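You operate a simulated robot arm through the tools that you are given. There is no shell and no other tool.

The job below is to be done with a simulated two-armed robot. You get a single attempt, and the scene is never put back.

Task
Wipe up the spill on the dining table top with the yellow cloth and put it back.

The check looks at the end state, three seconds after you hand in, the way a careful person would. Anything else that was tipped, shoved, dropped, spilled or broken makes it a failure. Flat cloth is picked up by pressing the open fingertips on it (5 to 10 N) and closing them slowly along it; thin cloth reads only 2 to 8 mm in the jaws.

Robot
Two 7-joint arms with two-finger parallel grippers on one trunk, on a base that moves. Base frame: it is fixed to the floor where the robot stands at the start and does not move with it; the origin is under the middle of the robot, x ahead of it, y to its left, z up. Units: cm, degrees, N and s.
The left shoulder is at the start at [5, 16.8, 103.2], the right one opposite. With the tool pointing down near the work surface each hand reaches from about 18 to 66 cm from the robot's upright axis, wherever it stands, measured 20 degrees to its own side. Places, roughly: yellow cloth [200, 40, 80]. Payload 1.57 kg a hand.
The TCP of each hand is the grasp point between the finger pads, 3 cm short of the fingertips. In the tool frame z runs along the fingers and y along their closing line. The gripper opens to 8 cm. The fingers are 1.7 cm wide and 1.2 cm thick; the gripper's body (4 by 8.2 cm) begins 8 cm behind the TCP.
Orientation is that of the tool frame in the base frame, as a unit quaternion [w, x, y, z]. With the fingers straight down and closing along the base's y, the tool's x points along the base's -x, its y along +y and its z along -z.

Tools
- The arms move only by the tool servo_tool. It takes "left_deltas", "right_deltas" or both (then of equal length, played together; a hand with none holds still); each is a list of rows, each a list of 2 entries, a list of its own where there are three numbers: the shift along the tool's x, y, z in units of 25 mm (1.0 is 25 mm), then the turn, a rotation vector about the tool's x, y, z in units of 4 degrees (1.0 is 4 degrees). In form: [[[tx, ty, tz], [ax, ay, az]], ...]. A call has 1 to 20 rows; each row shifts and turns the commanded pose from where the row before left it, along the tool's axes as they then stand. "left_grip" and "right_grip" are, for a hand that has rows, the gripper command, from -1 (shut) to 1 (fully open), values between in proportion, set as the call begins (left out, the last holds). A call with a number of a shift or a turn outside -1 to 1 is refused whole. A row lasts 0.2 s, in which the tool goes at most 5 cm and 8.6 degrees; a call with a longer step from one row to the next is refused whole, and so is a gripper value outside its range. A pose out of reach is approached as far as the arm can. The call stops where the force on the tool passes 40 N (or 10 N more than at its start, if that is more) or the arm is blocked; 0.2 s more then pass. Each finger travels about 4.5 cm/s and halts on what it meets, pressing with about 39 N; the grip force reading is that of the motor and also rises with nothing between the fingers. The clock runs only during rows and for 0.2 s after the last one: add rows that do not move to give the fingers time. It gives the time, the measured TCP pose, the force on the tool (base axes), the opening and the grip force at its end, in the units of the frame above (readings bear some noise), with the torque about the TCP (base axes, N m) and any sound that the robot's microphone picked up.
- Cameras (640 x 400 px; columns grow to the right, rows downward): "scene" is now at [12.59, 1.11, 124.42]; the picture's right is [0.14, -0.99, 0.00], its down [-0.54, -0.08, -0.84] and it looks along [0.83, 0.12, -0.55] (base axes); focal length 252 px, centre (320, 200). "left" rides on the left gripper at [7.2, 0.7, -12.2] in its tool frame; the picture's right is [-0.09, 1.00, 0.00], its down [-0.84, -0.08, -0.54] and it looks along [-0.54, -0.05, 0.84] (tool axes); focal length 238 px, centre (320, 200). "right" rides on the right gripper at [7.2, -0.7, -12.2] in its tool frame; the picture's right is [0.09, 1.00, 0.00], its down [-0.84, 0.08, -0.54] and it looks along [-0.54, 0.05, 0.84] (tool axes); focal length 238 px, centre (320, 200). There is no depth. A picture from a camera that has moved, and an enlarged one, comes with that camera's place and axes in the base frame and with its lens.
- get_image(camera): a new picture of that camera. The clock stands still meanwhile.
- raise_lower(by): slides the trunk up (or, below 0, down) by that many cm; the arms and the scene camera ride with it, the base frame stays. It gives what a move gives, with no picture.
- steer(legs): drives the robot by 1 to 6 legs, each [ahead, left, turn to the left] in cm, cm and degrees, along the robot's own axes; the way and the turn of a leg run together, so that a leg with both is an arc; at most 150 cm and 180 degrees a leg. The arms and the cameras ride along, it lands a little off, and it stops where it bumps. It gives what a move gives.
- aim_head(pan, tilt): turns the head with the scene camera to pan (to the left, within 80 degrees either way) and tilt (down, from -29 to 69), counted from straight ahead of the robot. It gives what a move gives.
- enlarge(camera, box): a new picture of the part [left, top, right, bottom] of that camera's present view, enlarged. The clock stands still meanwhile.
- job_done(): hands the job in; it is judged then, once.

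Nothing tells you exact positions but the pictures and the camera data. Unless the task says otherwise, let go and move clear before handing in.

The tools are called as a command line: name --argument value ..., lists and objects as JSON in quotes. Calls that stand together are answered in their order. servo_tool: Moves the arms, as the interface text tells. Its arguments: {"type":"object","properties":{"left_deltas":{"type":"array","items":{"type":"array"}},"left_grip":{"type":"number"},"right_deltas":{"type":"array","items":{"type":"array"}},"right_grip":{"type":"number"}},"required":[]} The other tools are called the same way: raise_lower (by) moves the trunk up or down; steer (legs) drives the base; aim_head (pan, tilt) turns the head that bears the scene camera; get_image (camera) takes a picture; enlarge (camera, box) takes an enlarged picture of a part of a camera's view; job_done () hands the job in.

At the start:

```text
clock: 0.0
left_eef_pos: [38.4, 14.46, 99.1]
left_orientation: [0.0, -0.001, 1.0, -0.001]
left_ft_force: [-0.4, 0.2, 0.4]
left_ft_torque: [0.03, 0.02, 0.04]
left_grip_width: 7.99
left_finger_force: 0.1
right_eef_pos: [44.98, -14.93, 90.29]
right_orientation: [0.0, 0.0, 1.0, 0.0]
right_ft_force: [0.0, 0.2, -0.4]
right_ft_torque: [0.0, 0.01, -0.01]
right_grip_width: 7.96
right_finger_force: 0.0
trunk travel left (down, up): [-20.0, 24.3]
robot x, y, heading: [-0.05, -0.14, 0.2]
head pan, tilt (commanded): [8.3, 33.4]
```

scene: 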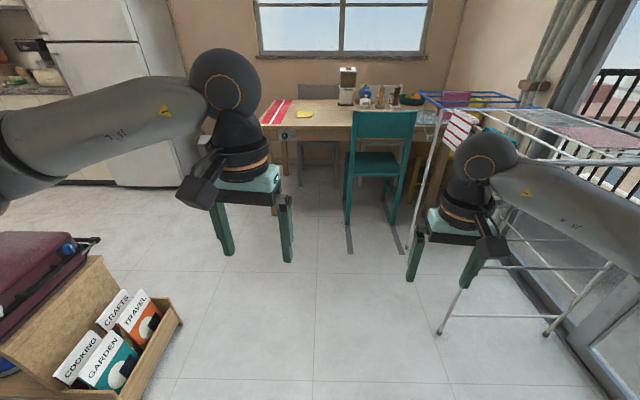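
right: 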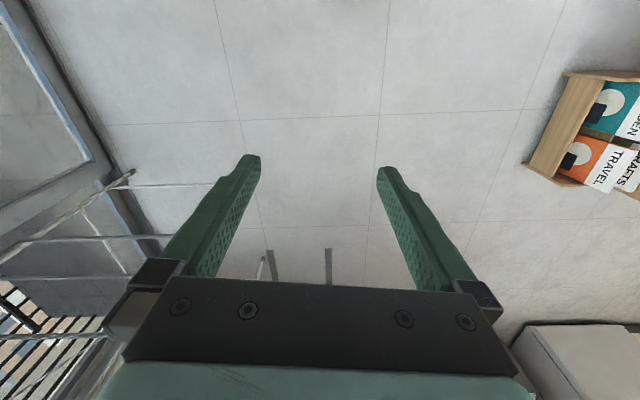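
left: 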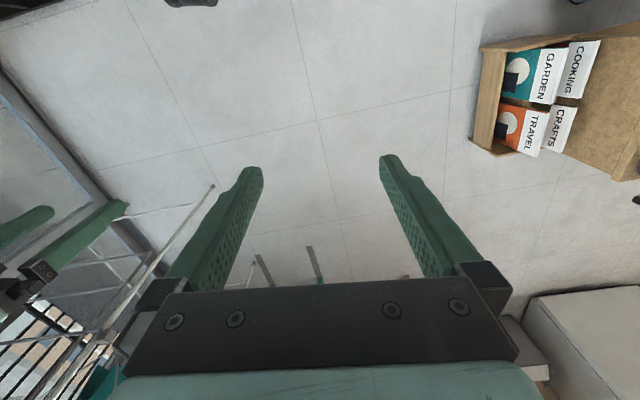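

I see a dining table about 2 m ahead with a yellow cloth at its left part, a red-and-white runner at the left end, a chair in front of it and a drying rack to the right. I'll look closer before driving.

enlarge --camera "scene" --box '[240, 60, 460, 200]'

enlarge --camera "scene" --box '[250, 80, 350, 142]'

```text
2.86 times, centred on (350, 130) of scene
camera zoom: at [12.59, 1.11, 124.42], right [0.14, -0.99, 0.0], down [-0.54, -0.08, -0.84], along [0.83, 0.12, -0.55], focal length 719 px, centre (234, 400)
```

zoom: 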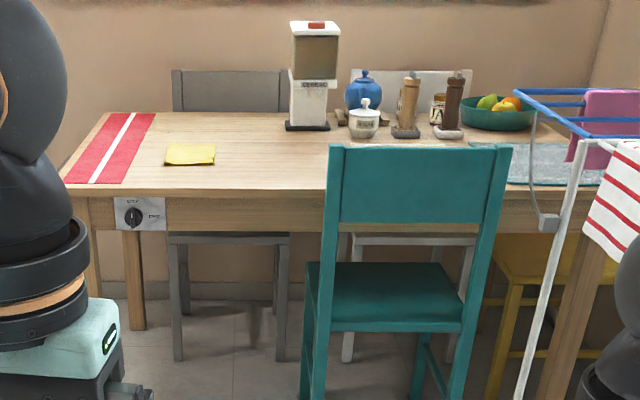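

```text
6.40 times, centred on (300, 111) of scene
camera zoom: at [12.59, 1.11, 124.42], right [0.14, -0.99, 0.0], down [-0.54, -0.08, -0.84], along [0.83, 0.12, -0.55], focal length 1611 px, centre (448, 770)
```

zoom: 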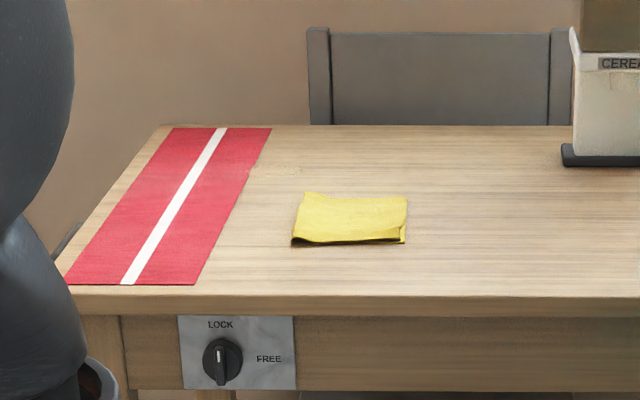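

The cloth lies on the left part of the table, whose edges look turned about 8–9° relative to me. There's also a LOCK/FREE knob on the table front. I'll turn to square up and drive part way to look for the spill.

steer --legs '[[0, 0, 8.3], [70, 0, 0]]'

aim_head --pan 0 --tilt 30

get_image --camera "scene"

```text
clock: 4.5
left_eef_pos: [105.11, 29.7, 99.09]
left_orientation: [0.0, -0.073, 0.997, 0.0]
left_ft_force: [-0.1, 0.3, 0.5]
left_ft_torque: [-0.01, 0.0, 0.02]
left_grip_width: 8.0
left_finger_force: 0.1
right_eef_pos: [115.58, 1.54, 90.31]
right_orientation: [-0.001, -0.071, 0.998, 0.0]
right_ft_force: [0.4, 0.7, 1.4]
right_ft_torque: [0.01, 0.03, 0.01]
right_grip_width: 8.01
right_finger_force: 0.1
trunk travel left (down, up): [-20.0, 24.3]
robot x, y, heading: [69.16, 10.11, 8.0]
head pan, tilt (commanded): [8.3, 33.4]
```

```text
clock: 5.2
left_eef_pos: [105.05, 29.52, 99.07]
left_orientation: [0.0, -0.071, 0.997, 0.0]
left_ft_force: [-0.3, -0.3, -0.3]
left_ft_torque: [0.0, 0.0, 0.07]
left_grip_width: 8.01
left_finger_force: 0.1
right_eef_pos: [115.61, 1.62, 90.26]
right_orientation: [-0.001, -0.07, 0.998, 0.001]
right_ft_force: [0.0, -0.4, 0.1]
right_ft_torque: [-0.02, 0.02, 0.02]
right_grip_width: 7.99
right_finger_force: 0.0
trunk travel left (down, up): [-20.0, 24.3]
robot x, y, heading: [68.78, 9.89, 8.1]
head pan, tilt (commanded): [0.0, 30.0]
```

```text
taken
camera scene: at [81.73, 11.63, 124.95], right [0.14, -0.99, 0.0], down [-0.5, -0.07, -0.87], along [0.86, 0.12, -0.5], focal length 252 px, centre (320, 200)
```

scene: 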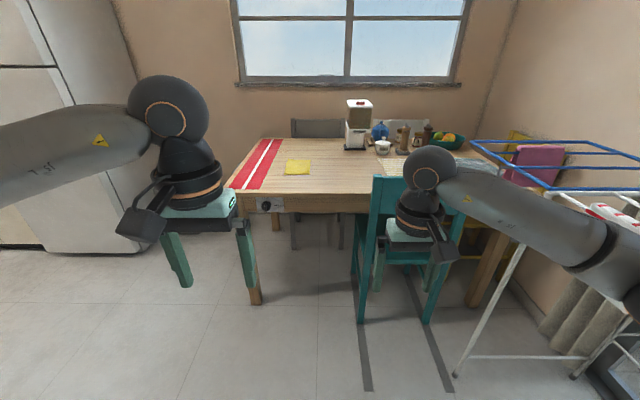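

enlarge --camera "scene" --box '[225, 130, 385, 230]'

enlarge --camera "scene" --box '[330, 90, 490, 190]'

enlarge --camera "scene" --box '[335, 160, 495, 260]'

enlarge --camera "scene" --box '[230, 180, 310, 230]'

```text
4.00 times, centred on (305, 180) of scene
camera zoom: at [81.73, 11.63, 124.95], right [0.14, -0.99, 0.0], down [-0.5, -0.07, -0.87], along [0.86, 0.12, -0.5], focal length 1007 px, centre (380, 280)
```

zoom: 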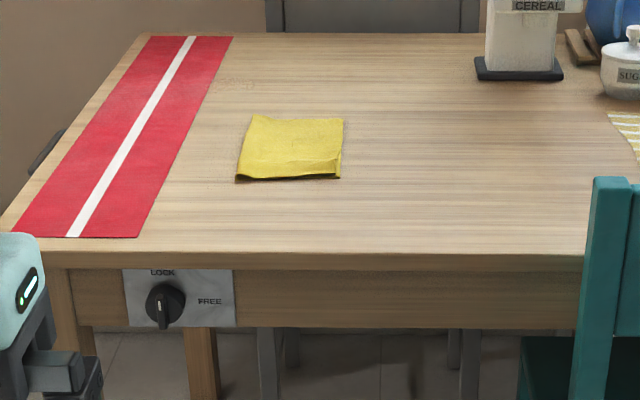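

```text
4.00 times, centred on (410, 140) of scene
camera zoom: at [81.73, 11.63, 124.95], right [0.14, -0.99, 0.0], down [-0.5, -0.07, -0.87], along [0.86, 0.12, -0.5], focal length 1007 px, centre (-40, 440)
```

zoom: 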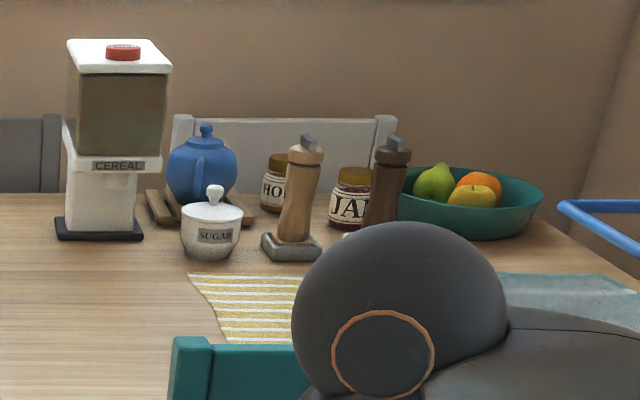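

```text
4.00 times, centred on (415, 210) of scene
camera zoom: at [81.73, 11.63, 124.95], right [0.14, -0.99, 0.0], down [-0.5, -0.07, -0.87], along [0.86, 0.12, -0.5], focal length 1007 px, centre (-60, 160)
```

zoom: 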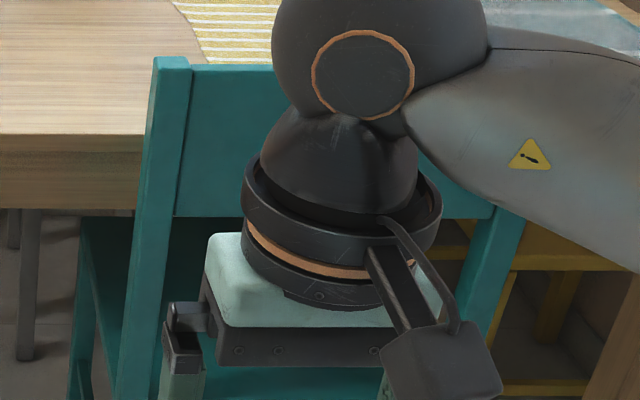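

```text
8.00 times, centred on (270, 205) of scene
camera zoom: at [81.73, 11.63, 124.95], right [0.14, -0.99, 0.0], down [-0.5, -0.07, -0.87], along [0.86, 0.12, -0.5], focal length 2014 px, centre (720, 160)
```

zoom: 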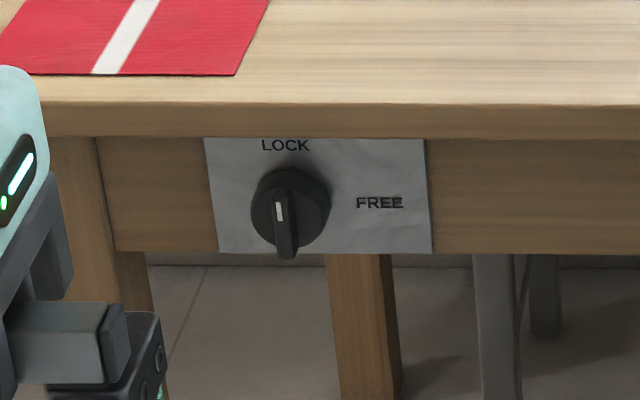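

The knob's mark points to LOCK, so the table seems locked. I can't see the spill yet, because the right arm and the chair hide part of the table. I'll go closer and higher for a better look.

raise_lower --by 22

steer --legs '[[35, 0, 0]]'

aim_head --pan 0 --tilt 40

get_image --camera "scene"

get_image --camera "right"

get_image --camera "left"

```text
clock: 7.5
left_eef_pos: [105.07, 29.74, 121.12]
left_orientation: [0.001, -0.071, 0.997, 0.0]
left_ft_force: [0.3, 0.3, 0.2]
left_ft_torque: [-0.03, 0.0, 0.0]
left_grip_width: 7.98
left_finger_force: 0.0
right_eef_pos: [115.61, 1.68, 112.26]
right_orientation: [0.001, -0.071, 0.997, -0.001]
right_ft_force: [0.0, -1.0, 0.0]
right_ft_torque: [0.0, 0.02, 0.0]
right_grip_width: 8.02
right_finger_force: 0.1
trunk travel left (down, up): [-42.0, 2.3]
robot x, y, heading: [69.18, 10.42, 8.0]
head pan, tilt (commanded): [0.0, 30.0]
```

```text
clock: 9.7
left_eef_pos: [139.1, 34.71, 121.07]
left_orientation: [0.0, -0.072, 0.997, 0.0]
left_ft_force: [0.5, 0.3, -0.7]
left_ft_torque: [0.0, -0.02, 0.0]
left_grip_width: 8.04
left_finger_force: 0.1
right_eef_pos: [149.92, 6.58, 112.15]
right_orientation: [0.0, -0.072, 0.997, 0.0]
right_ft_force: [0.5, 0.5, 0.4]
right_ft_torque: [-0.02, 0.05, 0.0]
right_grip_width: 8.03
right_finger_force: 0.0
trunk travel left (down, up): [-42.0, 2.3]
robot x, y, heading: [102.98, 14.98, 8.2]
head pan, tilt (commanded): [0.0, 30.0]
```

```text
clock: 10.5
left_eef_pos: [139.27, 34.7, 121.09]
left_orientation: [0.0, -0.072, 0.997, -0.001]
left_ft_force: [-0.1, -0.1, 0.2]
left_ft_torque: [0.02, 0.0, -0.02]
left_grip_width: 8.01
left_finger_force: 0.2
right_eef_pos: [149.86, 6.44, 112.3]
right_orientation: [-0.001, -0.071, 0.997, 0.0]
right_ft_force: [-0.1, -0.2, 0.9]
right_ft_torque: [-0.01, 0.04, 0.03]
right_grip_width: 7.98
right_finger_force: 0.0
trunk travel left (down, up): [-42.0, 2.3]
robot x, y, heading: [102.94, 14.84, 8.2]
head pan, tilt (commanded): [0.0, 40.0]
```

```text
taken
camera scene: at [115.36, 16.48, 145.42], right [0.14, -0.99, 0.0], down [-0.64, -0.09, -0.77], along [0.76, 0.11, -0.64], focal length 252 px, centre (320, 200)
```

scene: 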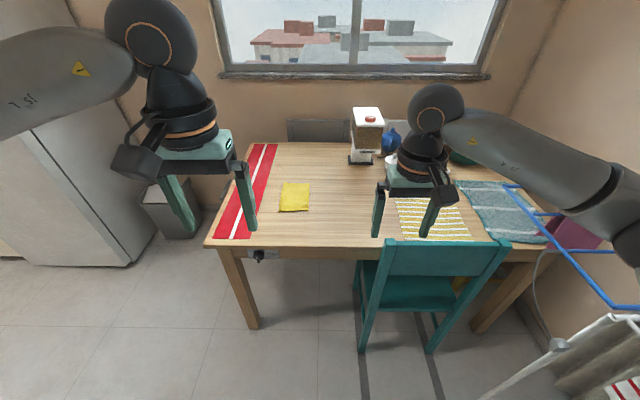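

```text
taken
camera right: at [142.78, 4.89, 124.37], right [-0.23, 0.97, 0.0], down [0.82, 0.2, 0.54], along [0.53, 0.13, -0.84], focal length 238 px, centre (320, 200)
```

right: 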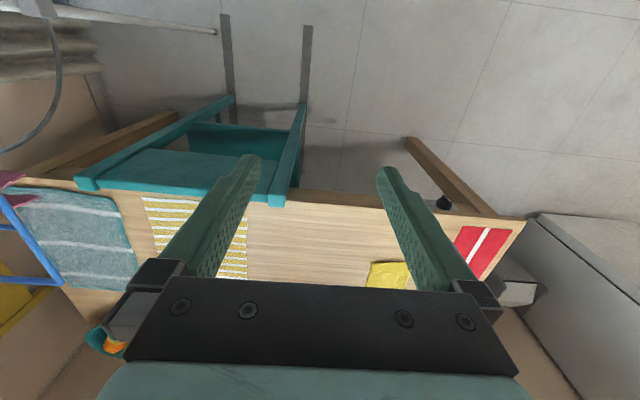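

```text
taken
camera left: at [132.05, 34.16, 133.3], right [-0.05, 1.0, 0.0], down [0.84, 0.04, 0.54], along [0.54, 0.03, -0.84], focal length 238 px, centre (320, 200)
```

left: 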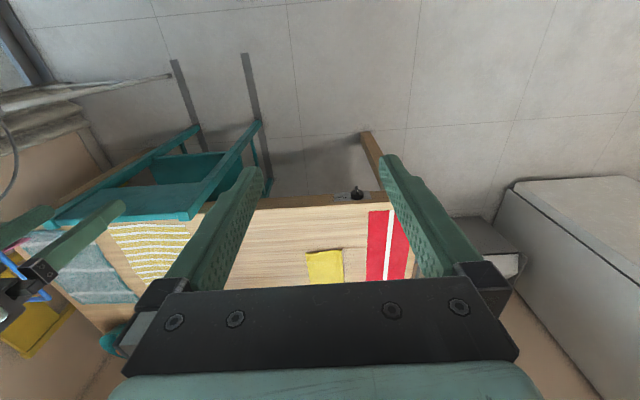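

Now I have a better view of the table: red runner, yellow cloth, yellow-white and teal-gray mats. I'll zoom in to look for the spill.

enlarge --camera "scene" --box '[200, 130, 328, 210]'

enlarge --camera "scene" --box '[200, 180, 328, 260]'

enlarge --camera "scene" --box '[290, 130, 418, 210]'

enlarge --camera "scene" --box '[290, 180, 418, 260]'

enlarge --camera "scene" --box '[390, 150, 550, 250]'

```text
5.00 times, centred on (264, 170) of scene
camera zoom: at [115.36, 16.48, 145.42], right [0.14, -0.99, 0.0], down [-0.64, -0.09, -0.77], along [0.76, 0.11, -0.64], focal length 1259 px, centre (600, 350)
```

zoom: 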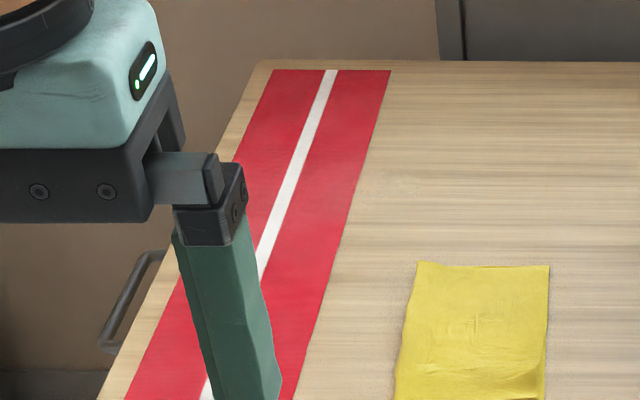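

```text
5.00 times, centred on (264, 220) of scene
camera zoom: at [115.36, 16.48, 145.42], right [0.14, -0.99, 0.0], down [-0.64, -0.09, -0.77], along [0.76, 0.11, -0.64], focal length 1259 px, centre (600, 100)
```

zoom: 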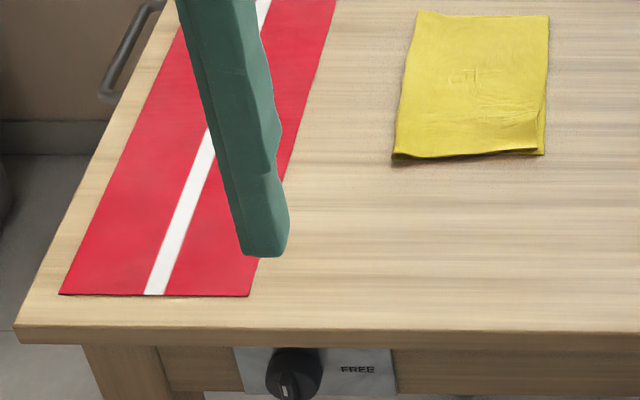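

```text
5.00 times, centred on (354, 170) of scene
camera zoom: at [115.36, 16.48, 145.42], right [0.14, -0.99, 0.0], down [-0.64, -0.09, -0.77], along [0.76, 0.11, -0.64], focal length 1259 px, centre (150, 350)
```

zoom: 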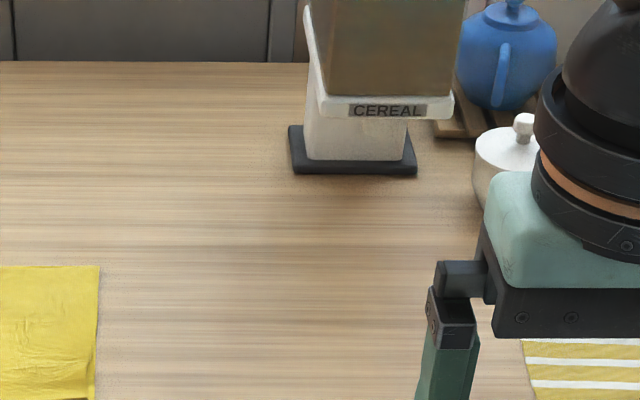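

```text
5.00 times, centred on (354, 220) of scene
camera zoom: at [115.36, 16.48, 145.42], right [0.14, -0.99, 0.0], down [-0.64, -0.09, -0.77], along [0.76, 0.11, -0.64], focal length 1259 px, centre (150, 100)
```

zoom: 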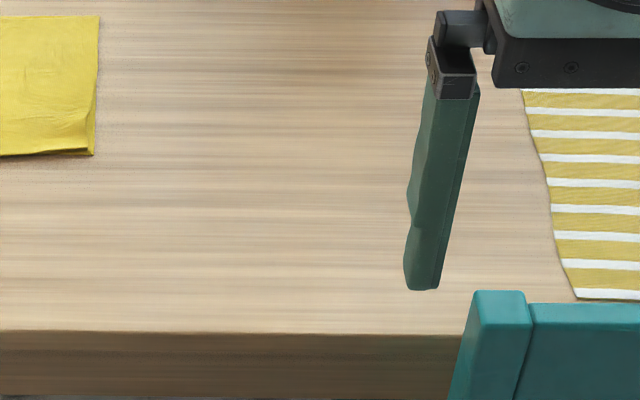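

```text
4.00 times, centred on (470, 200) of scene
camera zoom: at [115.36, 16.48, 145.42], right [0.14, -0.99, 0.0], down [-0.64, -0.09, -0.77], along [0.76, 0.11, -0.64], focal length 1007 px, centre (-280, 200)
```

zoom: 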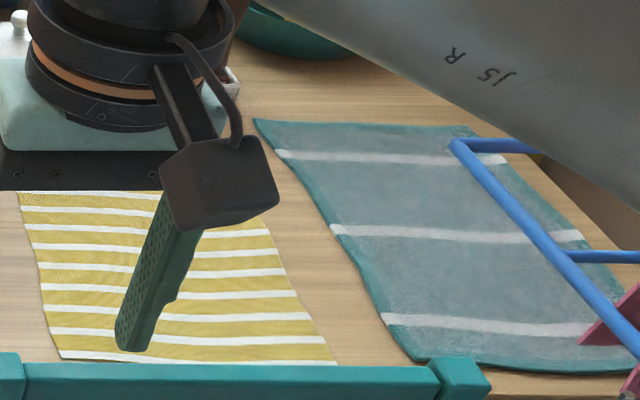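

There's a faint mottled patch near the runner's back right edge. I'll zoom in there and on other parts.

enlarge --camera "scene" --box '[262, 145, 310, 175]'

enlarge --camera "scene" --box '[300, 145, 364, 185]'

enlarge --camera "left" --box '[240, 180, 400, 290]'

enlarge --camera "right" --box '[230, 180, 400, 290]'

```text
13.33 times, centred on (286, 160) of scene
camera zoom: at [115.36, 16.48, 145.42], right [0.14, -0.99, 0.0], down [-0.64, -0.09, -0.77], along [0.76, 0.11, -0.64], focal length 3357 px, centre (773, 733)
```

zoom: 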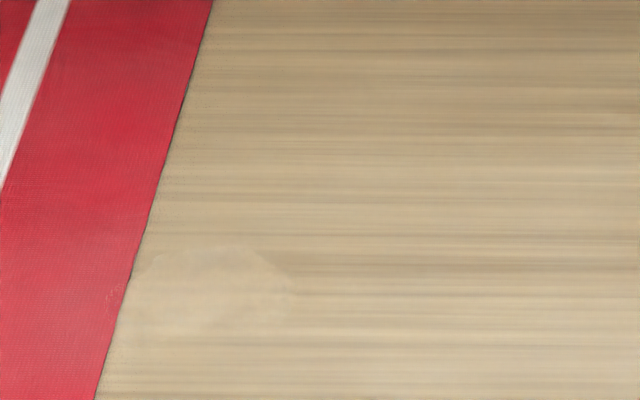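

```text
10.00 times, centred on (332, 165) of scene
camera zoom: at [115.36, 16.48, 145.42], right [0.14, -0.99, 0.0], down [-0.64, -0.09, -0.77], along [0.76, 0.11, -0.64], focal length 2518 px, centre (200, 550)
```

zoom: 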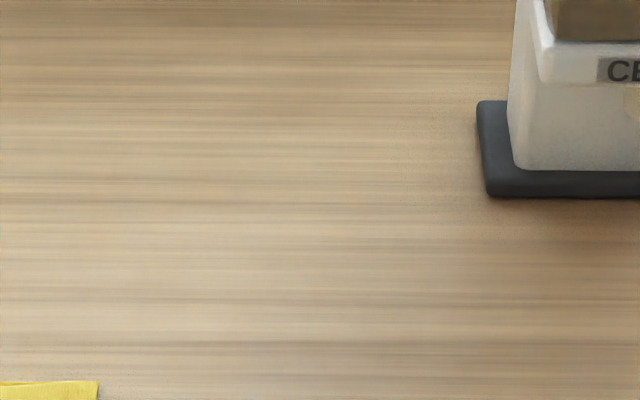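

```text
3.64 times, centred on (320, 235) of left
camera zoom: at [132.05, 34.16, 133.3], right [-0.05, 1.0, 0.0], down [0.84, 0.04, 0.54], along [0.54, 0.03, -0.84], focal length 867 px, centre (320, 73)
```

zoom: 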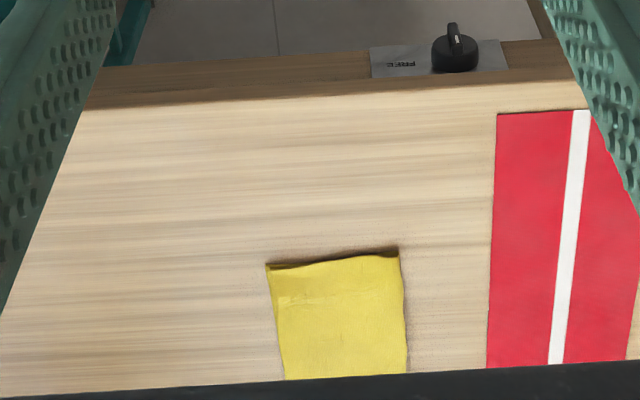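

```text
3.64 times, centred on (315, 235) of right
camera zoom: at [142.78, 4.89, 124.37], right [-0.23, 0.97, 0.0], down [0.82, 0.2, 0.54], along [0.53, 0.13, -0.84], focal length 867 px, centre (338, 73)
```

zoom: 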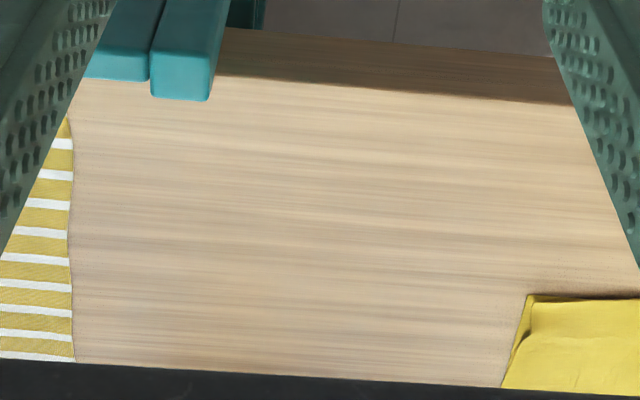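

The spill looks like a small clear puddle at roughly [221, 53], next to the runner's right edge, about 50 cm in from the table's front. It's only about 18 cm from the left end, so I'd reach it best from there. I'll check the space there and the size of my own base.

aim_head --pan 45 --tilt 40

get_image --camera "scene"

aim_head --pan 0 --tilt 69

get_image --camera "scene"

```text
clock: 11.6
left_eef_pos: [139.26, 34.81, 121.17]
left_orientation: [0.001, -0.073, 0.997, 0.0]
left_ft_force: [-0.6, 0.0, 0.2]
left_ft_torque: [-0.01, 0.01, -0.03]
left_grip_width: 8.01
left_finger_force: 0.1
right_eef_pos: [150.01, 6.65, 112.31]
right_orientation: [-0.001, -0.071, 0.997, 0.0]
right_ft_force: [0.3, -0.5, 0.2]
right_ft_torque: [0.02, 0.02, 0.01]
right_grip_width: 7.99
right_finger_force: 0.2
trunk travel left (down, up): [-42.0, 2.3]
robot x, y, heading: [103.37, 14.92, 8.3]
head pan, tilt (commanded): [45.0, 40.0]
```

```text
taken
camera scene: at [112.05, 22.07, 145.41], right [0.8, -0.6, 0.0], down [-0.39, -0.51, -0.77], along [0.46, 0.61, -0.64], focal length 252 px, centre (320, 200)
```

scene: 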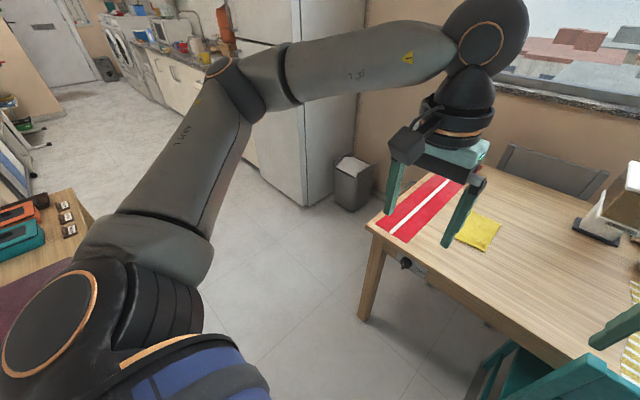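

```text
clock: 12.7
left_eef_pos: [139.2, 34.69, 121.04]
left_orientation: [-0.001, -0.073, 0.997, -0.001]
left_ft_force: [0.2, 0.3, -0.6]
left_ft_torque: [-0.03, -0.01, -0.02]
left_grip_width: 7.98
left_finger_force: 0.1
right_eef_pos: [149.92, 6.5, 112.34]
right_orientation: [0.0, -0.071, 0.997, 0.0]
right_ft_force: [-0.2, -0.9, 0.5]
right_ft_torque: [0.02, -0.02, 0.0]
right_grip_width: 8.02
right_finger_force: 0.1
trunk travel left (down, up): [-42.0, 2.3]
robot x, y, heading: [103.05, 14.84, 8.5]
head pan, tilt (commanded): [0.0, 68.8]
```

```text
taken
camera scene: at [112.49, 16.07, 141.8], right [0.14, -0.99, 0.0], down [-0.92, -0.13, -0.36], along [0.36, 0.05, -0.93], focal length 252 px, centre (320, 200)
```

scene: 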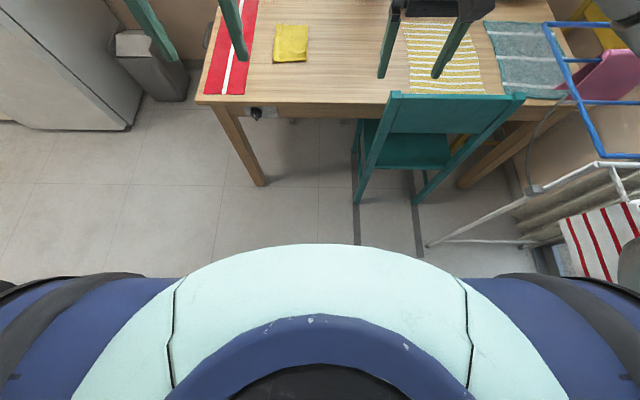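

My base front lies within about 37 cm of my axis. The table's left end has roughly 90 cm free in front of the fridge and bin. I'll go around to the left end in stages, with the arms high, turning to face along the table.

steer --legs '[[40, 80, 0], [0, 0, -90]]'

aim_head --pan 20 --tilt 50

get_image --camera "scene"

get_image --camera "left"

```text
clock: 24.0
left_eef_pos: [151.36, 64.1, 121.07]
left_orientation: [0.0, 0.655, 0.756, 0.001]
left_ft_force: [0.3, 0.3, -0.5]
left_ft_torque: [0.0, -0.01, -0.02]
left_grip_width: 8.02
left_finger_force: 0.0
right_eef_pos: [123.21, 53.51, 112.23]
right_orientation: [0.0, 0.655, 0.755, 0.0]
right_ft_force: [0.3, 0.1, 0.3]
right_ft_torque: [-0.01, 0.02, 0.02]
right_grip_width: 8.01
right_finger_force: 0.1
trunk travel left (down, up): [-42.0, 2.3]
robot x, y, heading: [131.44, 100.35, -81.7]
head pan, tilt (commanded): [0.0, 68.8]
```

```text
clock: 24.8
left_eef_pos: [151.37, 63.98, 121.03]
left_orientation: [-0.001, 0.654, 0.756, 0.0]
left_ft_force: [-0.1, -0.8, 0.1]
left_ft_torque: [0.0, -0.01, -0.01]
left_grip_width: 8.0
left_finger_force: 0.1
right_eef_pos: [123.12, 53.48, 112.2]
right_orientation: [0.0, 0.656, 0.755, 0.0]
right_ft_force: [0.3, -0.5, 0.1]
right_ft_torque: [-0.01, -0.02, 0.01]
right_grip_width: 8.02
right_finger_force: 0.0
trunk travel left (down, up): [-42.0, 2.3]
robot x, y, heading: [131.69, 99.92, -82.0]
head pan, tilt (commanded): [20.0, 50.0]
```

```text
taken
camera scene: at [135.56, 89.22, 143.99], right [-0.88, -0.47, 0.0], down [-0.36, 0.68, -0.64], along [0.3, -0.57, -0.77], focal length 252 px, centre (320, 200)
```

scene: 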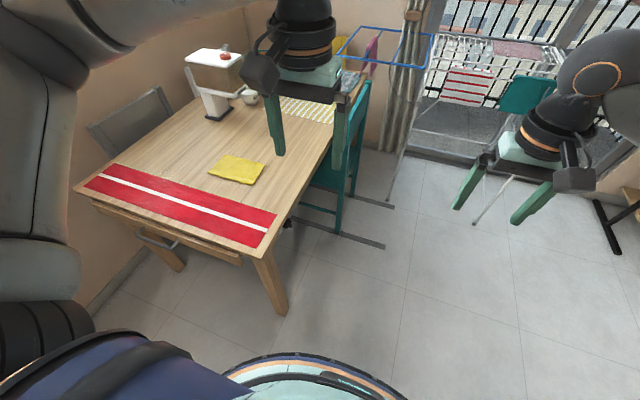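

```text
taken
camera left: at [151.06, 71.17, 133.3], right [1.0, 0.05, 0.0], down [0.04, -0.84, 0.54], along [0.03, -0.54, -0.84], focal length 238 px, centre (320, 200)
```

left: 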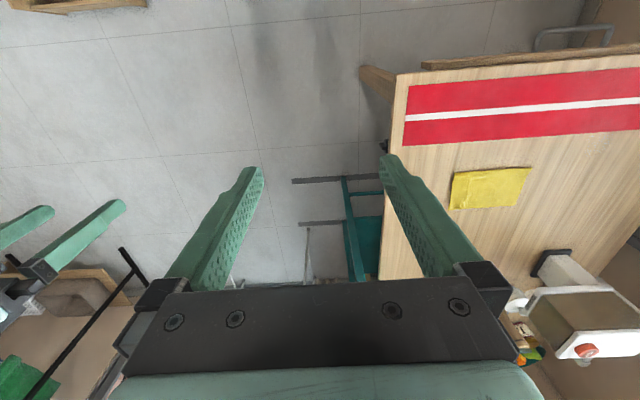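

There's a drawer with a handle at the table's left end, sticking out a few cm, so I'll keep about 80 cm from my axis to the runner side. I'll strafe alongside the end, with a few cm more clearance.

steer --legs '[[-1, 48, 0]]'

aim_head --pan 15 --tilt 60

get_image --camera "scene"

get_image --camera "left"

```text
clock: 29.6
left_eef_pos: [199.02, 72.03, 120.97]
left_orientation: [-0.001, 0.654, 0.756, 0.0]
left_ft_force: [0.2, -0.2, 0.7]
left_ft_torque: [-0.02, 0.02, 0.03]
left_grip_width: 7.97
left_finger_force: 0.0
right_eef_pos: [170.85, 61.35, 112.22]
right_orientation: [0.0, 0.654, 0.756, 0.0]
right_ft_force: [-0.4, 0.2, 0.6]
right_ft_torque: [0.05, 0.0, 0.0]
right_grip_width: 8.01
right_finger_force: 0.2
trunk travel left (down, up): [-42.0, 2.3]
robot x, y, heading: [179.31, 108.36, -81.8]
head pan, tilt (commanded): [20.0, 50.0]
```

```text
clock: 30.3
left_eef_pos: [199.04, 72.0, 121.07]
left_orientation: [0.0, 0.653, 0.757, -0.001]
left_ft_force: [0.7, 0.6, -0.7]
left_ft_torque: [0.02, 0.01, -0.01]
left_grip_width: 8.0
left_finger_force: 0.2
right_eef_pos: [170.84, 61.31, 112.21]
right_orientation: [0.0, 0.654, 0.756, 0.0]
right_ft_force: [-0.1, -0.4, -0.2]
right_ft_torque: [-0.03, 0.04, 0.0]
right_grip_width: 8.0
right_finger_force: 0.0
trunk travel left (down, up): [-42.0, 2.3]
robot x, y, heading: [178.91, 108.19, -81.8]
head pan, tilt (commanded): [15.0, 60.0]
```

```text
taken
camera scene: at [182.13, 97.75, 142.74], right [-0.92, -0.4, 0.0], down [-0.34, 0.8, -0.5], along [0.2, -0.46, -0.87], focal length 252 px, centre (320, 200)
```

scene: 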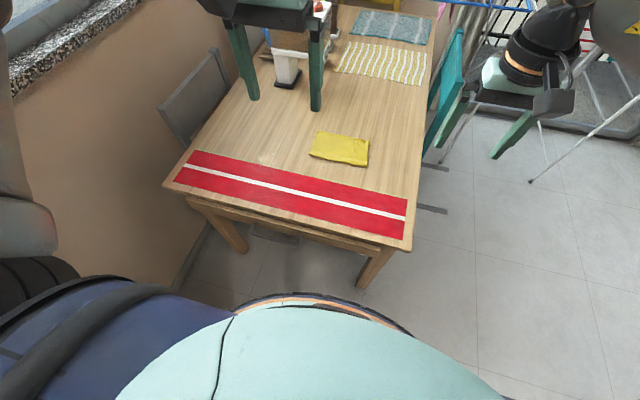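

```text
taken
camera left: at [198.66, 79.07, 133.3], right [1.0, 0.05, 0.0], down [0.05, -0.84, 0.54], along [0.03, -0.54, -0.84], focal length 238 px, centre (320, 200)
```

left: 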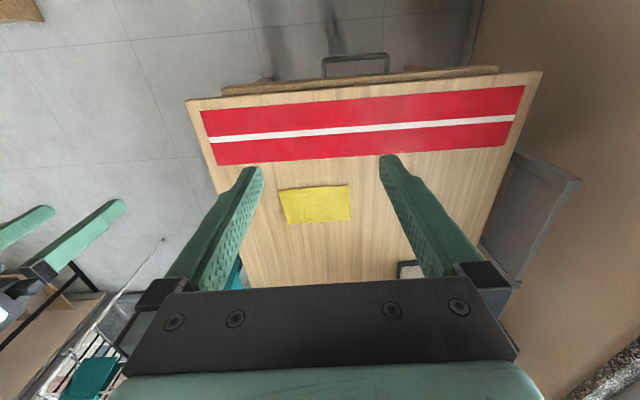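

I'm now at the table's left end with the cloth in front. I'll zoom in on the area between the runner and the cloth to see the spill properly.

enlarge --camera "scene" --box '[220, 115, 316, 175]'

enlarge --camera "scene" --box '[300, 110, 428, 190]'

enlarge --camera "left" --box '[250, 130, 410, 230]'

enlarge --camera "scene" --box '[160, 150, 420, 312]'

```text
6.67 times, centred on (268, 145) of scene
camera zoom: at [182.13, 97.75, 142.74], right [-0.92, -0.4, 0.0], down [-0.34, 0.8, -0.5], along [0.2, -0.46, -0.87], focal length 1678 px, centre (667, 567)
```

zoom: 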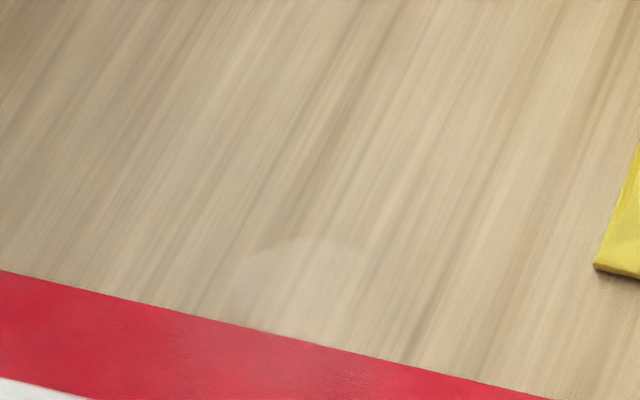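

```text
5.00 times, centred on (364, 150) of scene
camera zoom: at [182.13, 97.75, 142.74], right [-0.92, -0.4, 0.0], down [-0.34, 0.8, -0.5], along [0.2, -0.46, -0.87], focal length 1259 px, centre (100, 450)
```

zoom: 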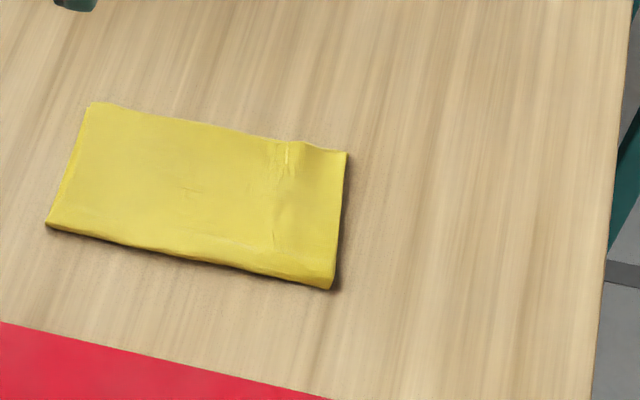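

```text
4.00 times, centred on (330, 180) of left
camera zoom: at [198.66, 79.07, 133.3], right [1.0, 0.05, 0.0], down [0.05, -0.84, 0.54], along [0.03, -0.54, -0.84], focal length 953 px, centre (280, 280)
```

zoom: 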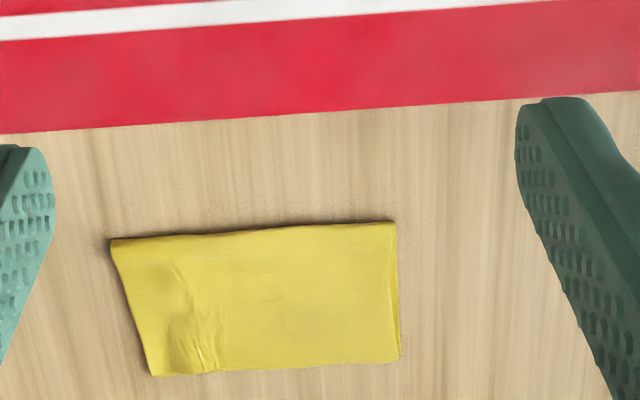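

```text
2.46 times, centred on (290, 231) of scene
camera zoom: at [182.13, 97.75, 142.74], right [-0.92, -0.4, 0.0], down [-0.34, 0.8, -0.5], along [0.2, -0.46, -0.87], focal length 620 px, centre (394, 124)
```

zoom: 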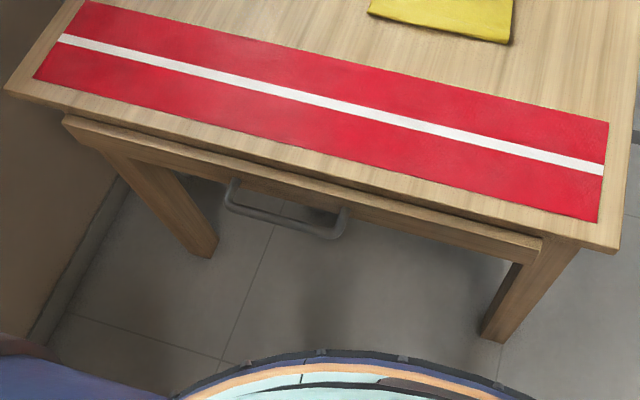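

The spill is a clear, whitish patch at about x 218–225, y 51–57, touching the runner's edge. I need to stand closer, so I'll check my base's footprint in the top part of the wrist pictures first.

enlarge --camera "left" --box '[0, 0, 640, 130]'

get_image --camera "right"

aim_head --pan 0 --tilt 69

get_image --camera "scene"

```text
1.00 times, centred on (320, 65) of left (not enlarged: the box is as wide or as high as the picture)
camera zoom: at [198.66, 79.07, 133.3], right [1.0, 0.05, 0.0], down [0.05, -0.84, 0.54], along [0.03, -0.54, -0.84], focal length 238 px, centre (320, 335)
```

zoom: 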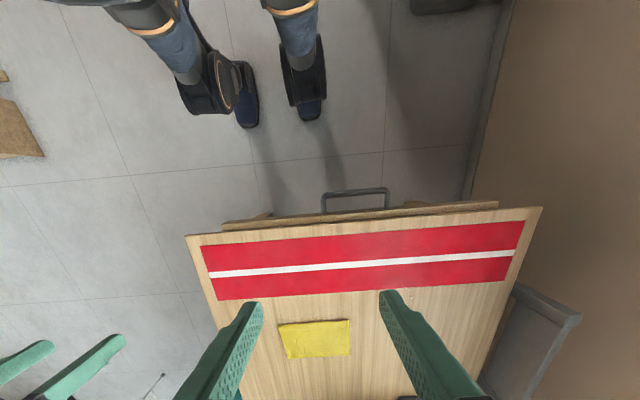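

```text
taken
camera right: at [169.09, 68.38, 124.37], right [0.97, 0.23, 0.0], down [0.2, -0.82, 0.54], along [0.13, -0.53, -0.84], focal length 238 px, centre (320, 200)
```

right: 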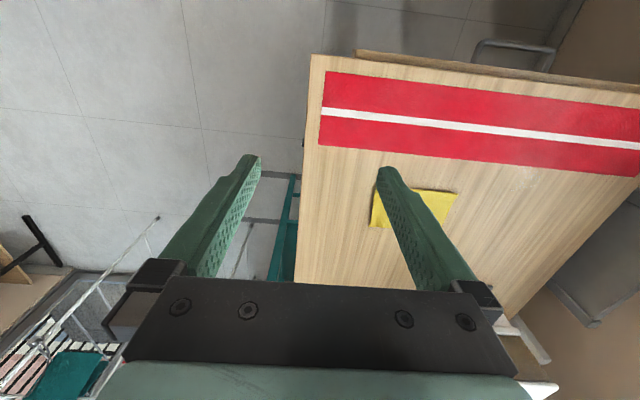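

```text
clock: 31.0
left_eef_pos: [198.85, 72.07, 121.04]
left_orientation: [-0.001, 0.654, 0.757, -0.001]
left_ft_force: [-0.2, -0.7, 0.5]
left_ft_torque: [-0.02, 0.03, 0.01]
left_grip_width: 7.99
left_finger_force: 0.1
right_eef_pos: [170.81, 61.37, 112.25]
right_orientation: [-0.001, 0.655, 0.756, 0.001]
right_ft_force: [-0.3, 0.2, 0.3]
right_ft_torque: [-0.01, 0.01, 0.02]
right_grip_width: 8.0
right_finger_force: 0.1
trunk travel left (down, up): [-42.0, 2.3]
robot x, y, heading: [179.13, 108.06, -81.5]
head pan, tilt (commanded): [0.0, 68.8]
```

```text
taken
camera scene: at [180.3, 98.34, 141.8], right [-0.99, -0.14, 0.0], down [-0.13, 0.92, -0.36], along [0.05, -0.36, -0.93], focal length 252 px, centre (320, 200)
```

scene: 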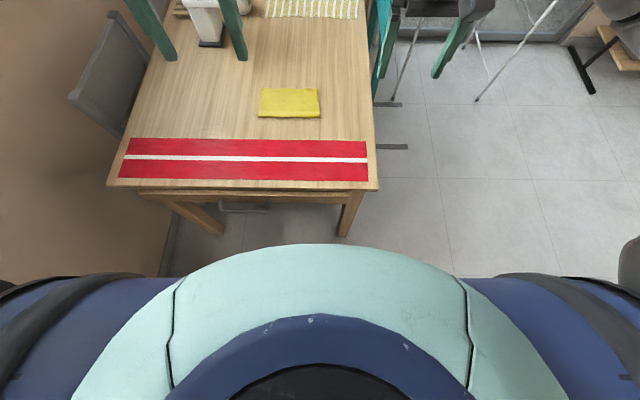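

That shifted wrist picture shows I stand on two slim legs with the toes only about 10 cm ahead of my axis, so I can stand much closer. I'll go about 15 cm toward the table and 8 cm along it.

steer --legs '[[14, 8, 0]]'

aim_head --pan 15 --tilt 60

get_image --camera "scene"

get_image --camera "left"

enlarge --camera "left" --box '[0, 0, 640, 130]'

```text
clock: 32.5
left_eef_pos: [208.82, 59.4, 121.1]
left_orientation: [-0.001, 0.654, 0.757, 0.0]
left_ft_force: [0.1, -0.1, -0.9]
left_ft_torque: [0.01, 0.01, 0.0]
left_grip_width: 8.01
left_finger_force: 0.0
right_eef_pos: [180.6, 48.72, 112.33]
right_orientation: [0.001, 0.655, 0.756, -0.001]
right_ft_force: [0.3, 0.6, 0.0]
right_ft_torque: [0.01, 0.02, 0.02]
right_grip_width: 8.0
right_finger_force: 0.0
trunk travel left (down, up): [-42.0, 2.3]
robot x, y, heading: [189.12, 95.28, -81.9]
head pan, tilt (commanded): [0.0, 68.8]
```

```text
clock: 33.2
left_eef_pos: [208.74, 59.51, 121.1]
left_orientation: [-0.001, 0.654, 0.757, -0.001]
left_ft_force: [-1.0, 0.7, -0.8]
left_ft_torque: [0.0, 0.01, 0.0]
left_grip_width: 8.02
left_finger_force: 0.1
right_eef_pos: [180.6, 48.85, 112.23]
right_orientation: [0.0, 0.655, 0.756, 0.001]
right_ft_force: [-0.2, 0.1, -0.1]
right_ft_torque: [0.04, 0.0, 0.0]
right_grip_width: 8.02
right_finger_force: 0.0
trunk travel left (down, up): [-42.0, 2.3]
robot x, y, heading: [188.7, 95.61, -82.1]
head pan, tilt (commanded): [15.0, 60.0]
```

```text
taken
camera scene: at [191.91, 85.18, 142.74], right [-0.92, -0.39, 0.0], down [-0.34, 0.8, -0.5], along [0.2, -0.46, -0.87], focal length 252 px, centre (320, 200)
```

scene: 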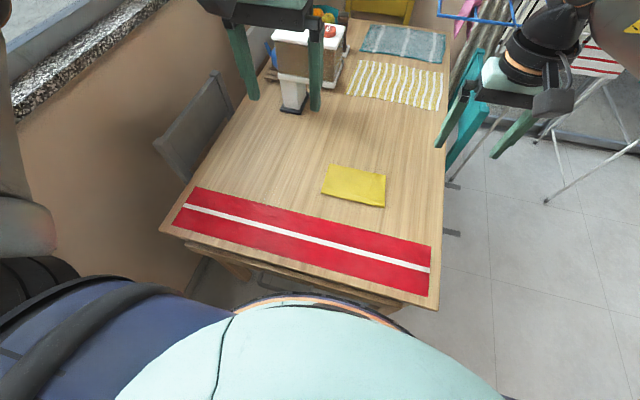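

```text
taken
camera left: at [208.43, 66.48, 133.31], right [1.0, 0.05, 0.0], down [0.04, -0.84, 0.54], along [0.03, -0.54, -0.84], focal length 238 px, centre (320, 200)
```

left: 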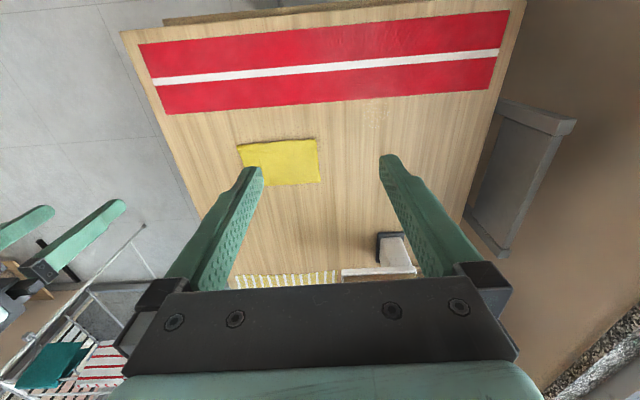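

```text
1.00 times, centred on (320, 65) of left (not enlarged: the box is as wide or as high as the picture)
camera zoom: at [208.43, 66.48, 133.31], right [1.0, 0.05, 0.0], down [0.04, -0.84, 0.54], along [0.03, -0.54, -0.84], focal length 238 px, centre (320, 335)
```

zoom: 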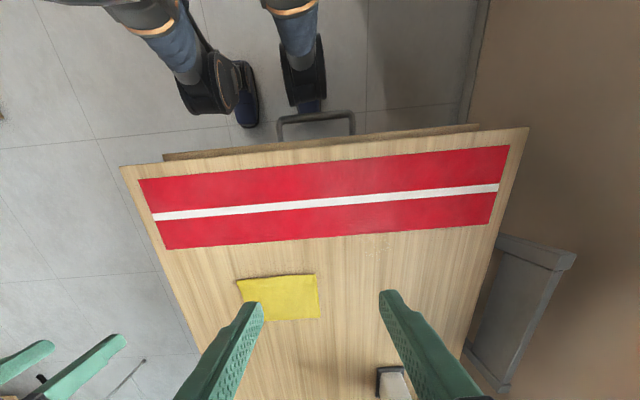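

I'm now standing close, clear of the drawer handle. I'll take close-ups of the spill from both cameras.

enlarge --camera "left" --box '[320, 70, 448, 150]'

enlarge --camera "scene" --box '[230, 160, 326, 220]'

enlarge --camera "left" --box '[220, 110, 348, 190]'

```text
5.00 times, centred on (384, 110) of left
camera zoom: at [208.43, 66.48, 133.31], right [1.0, 0.05, 0.0], down [0.04, -0.84, 0.54], along [0.03, -0.54, -0.84], focal length 1192 px, centre (0, 650)
```

zoom: 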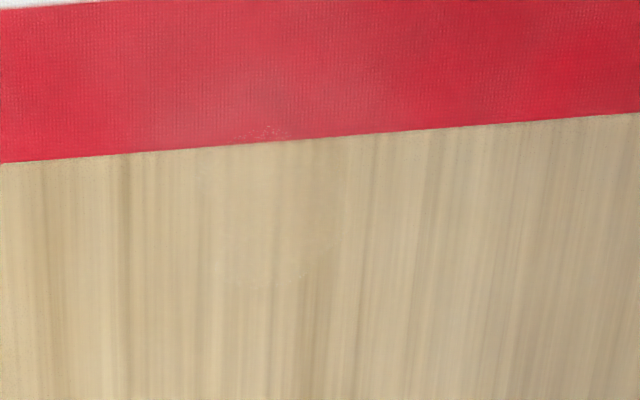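

```text
6.67 times, centred on (278, 190) of scene
camera zoom: at [191.91, 85.18, 142.74], right [-0.92, -0.39, 0.0], down [-0.34, 0.8, -0.5], along [0.2, -0.46, -0.87], focal length 1678 px, centre (600, 267)
```

zoom: 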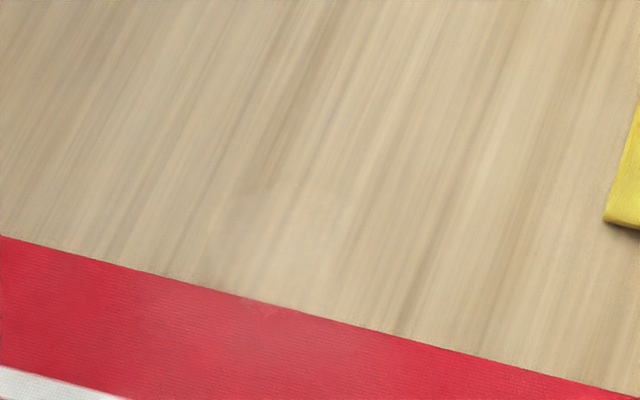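

```text
5.00 times, centred on (284, 150) of left
camera zoom: at [208.43, 66.48, 133.31], right [1.0, 0.05, 0.0], down [0.04, -0.84, 0.54], along [0.03, -0.54, -0.84], focal length 1192 px, centre (500, 450)
```

zoom: 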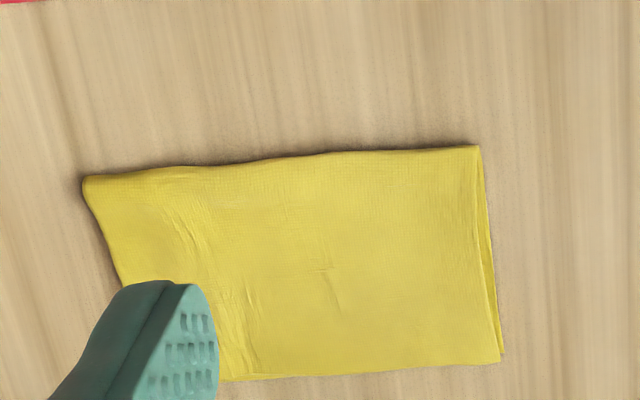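

The cloth lies flat, folded, from about x 189–210 and y 33–47. The spill is a disc of roughly 3.5 cm radius around [222, 54.3]. I'll use the left hand and first hover it over the cloth's near part, fingers closing along its long side.

servo_tool --left_deltas '[[[-0.427, -0.34, 0.886], [0, 0, 0]], [[-0.427, -0.34, 0.886], [0, 0, 0]], [[-0.427, -0.34, 0.886], [0, 0, 0]], [[-0.427, -0.34, 0.886], [0, 0, 0]], [[-0.427, -0.34, 0.886], [0, 0, 0]], [[-0.427, -0.34, 0.886], [0, 0, 0]], [[-0.427, -0.34, 0.886], [0, 0, 0]], [[-0.427, -0.34, 0.886], [0, 0, 0]], [[-0.427, -0.34, 0.886], [0, 0, 0]], [[-0.427, -0.34, 0.886], [0, 0, 0]], [[-0.427, -0.34, 0.886], [0, 0, 0]], [[-0.427, -0.34, 0.886], [0, 0, 0]], [[-0.427, -0.34, 0.886], [0, 0, 0]], [[-0.427, -0.34, 0.886], [0, 0, 0]]]' --left_grip 0.25

get_image --camera "left"

get_image --camera "scene"

```text
clock: 36.2
left_eef_pos: [199.13, 42.85, 90.2]
left_orientation: [0.0, 0.654, 0.756, 0.0]
left_ft_force: [0.0, 0.1, 0.1]
left_ft_torque: [0.0, 0.01, 0.01]
left_grip_width: 4.99
left_finger_force: 0.0
right_eef_pos: [180.63, 48.77, 112.26]
right_orientation: [0.0, 0.655, 0.756, 0.0]
right_ft_force: [0.7, -0.1, -0.4]
right_ft_torque: [-0.05, 0.01, -0.01]
right_grip_width: 7.99
right_finger_force: 0.0
trunk travel left (down, up): [-42.0, 2.3]
robot x, y, heading: [189.03, 95.11, -81.8]
head pan, tilt (commanded): [15.0, 60.0]
```

```text
taken
camera left: at [198.75, 49.92, 102.38], right [1.0, 0.05, 0.0], down [0.04, -0.84, 0.54], along [0.03, -0.54, -0.84], focal length 238 px, centre (320, 200)
```

left: 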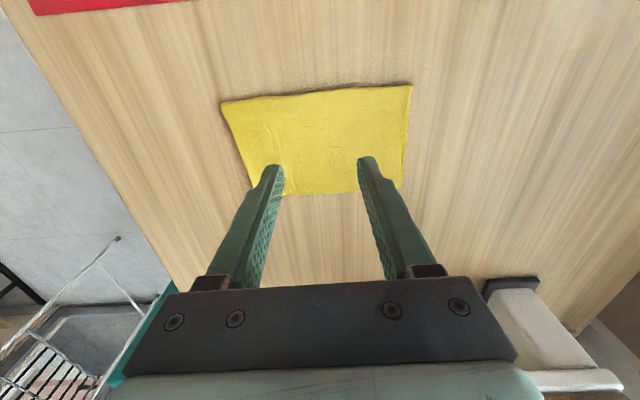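

```text
taken
camera scene: at [191.88, 85.15, 142.74], right [-0.92, -0.39, 0.0], down [-0.34, 0.8, -0.5], along [0.2, -0.46, -0.87], focal length 252 px, centre (320, 200)
```

scene: 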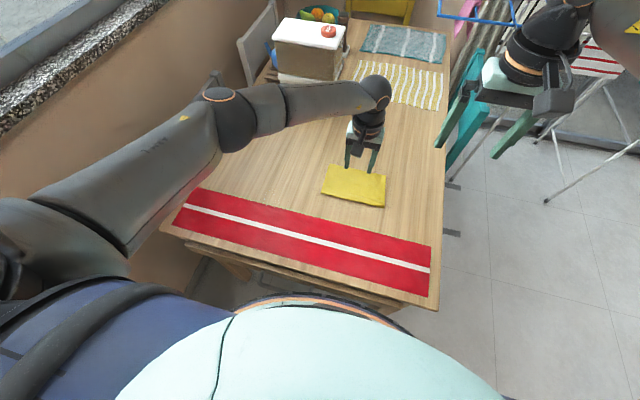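

The hand is centred over the cloth's near half with the fingers 5 cm apart. I'll descend to just above the cloth, then press gently in small steps.

servo_tool --left_deltas '[[[0, 0, 0.8], [0, 0, 0]], [[0, 0, 0.8], [0, 0, 0]], [[0, 0, 0.8], [0, 0, 0]], [[0, 0, 0.8], [0, 0, 0]], [[0, 0, 0.6], [0, 0, 0]], [[0, 0, 0], [0, 0, 0]]]'

servo_tool --left_deltas '[[[0, 0, 0.1], [0, 0, 0]], [[0, 0, 0.1], [0, 0, 0]], [[0, 0, 0.1], [0, 0, 0]], [[0, 0, 0], [0, 0, 0]]]'

```text
clock: 37.6
left_eef_pos: [199.18, 42.86, 80.6]
left_orientation: [0.001, 0.654, 0.756, -0.001]
left_ft_force: [0.7, 0.3, 0.0]
left_ft_torque: [-0.04, 0.0, 0.01]
left_grip_width: 5.02
left_finger_force: 0.1
right_eef_pos: [180.6, 48.8, 112.28]
right_orientation: [0.0, 0.655, 0.756, 0.0]
right_ft_force: [-0.2, -0.4, 0.4]
right_ft_torque: [0.01, -0.04, 0.02]
right_grip_width: 8.0
right_finger_force: 0.1
trunk travel left (down, up): [-42.0, 2.3]
robot x, y, heading: [189.11, 95.46, -81.6]
head pan, tilt (commanded): [15.0, 60.0]
```

```text
clock: 38.6
left_eef_pos: [199.06, 42.91, 79.94]
left_orientation: [-0.001, 0.654, 0.757, 0.0]
left_ft_force: [0.8, 0.1, -0.1]
left_ft_torque: [-0.02, -0.01, -0.02]
left_grip_width: 4.97
left_finger_force: 0.0
right_eef_pos: [180.68, 48.84, 112.23]
right_orientation: [0.0, 0.654, 0.756, 0.0]
right_ft_force: [0.4, 0.3, 0.6]
right_ft_torque: [0.0, -0.01, -0.02]
right_grip_width: 8.01
right_finger_force: 0.0
trunk travel left (down, up): [-42.0, 2.3]
robot x, y, heading: [189.15, 95.24, -81.7]
head pan, tilt (commanded): [15.0, 60.0]
```

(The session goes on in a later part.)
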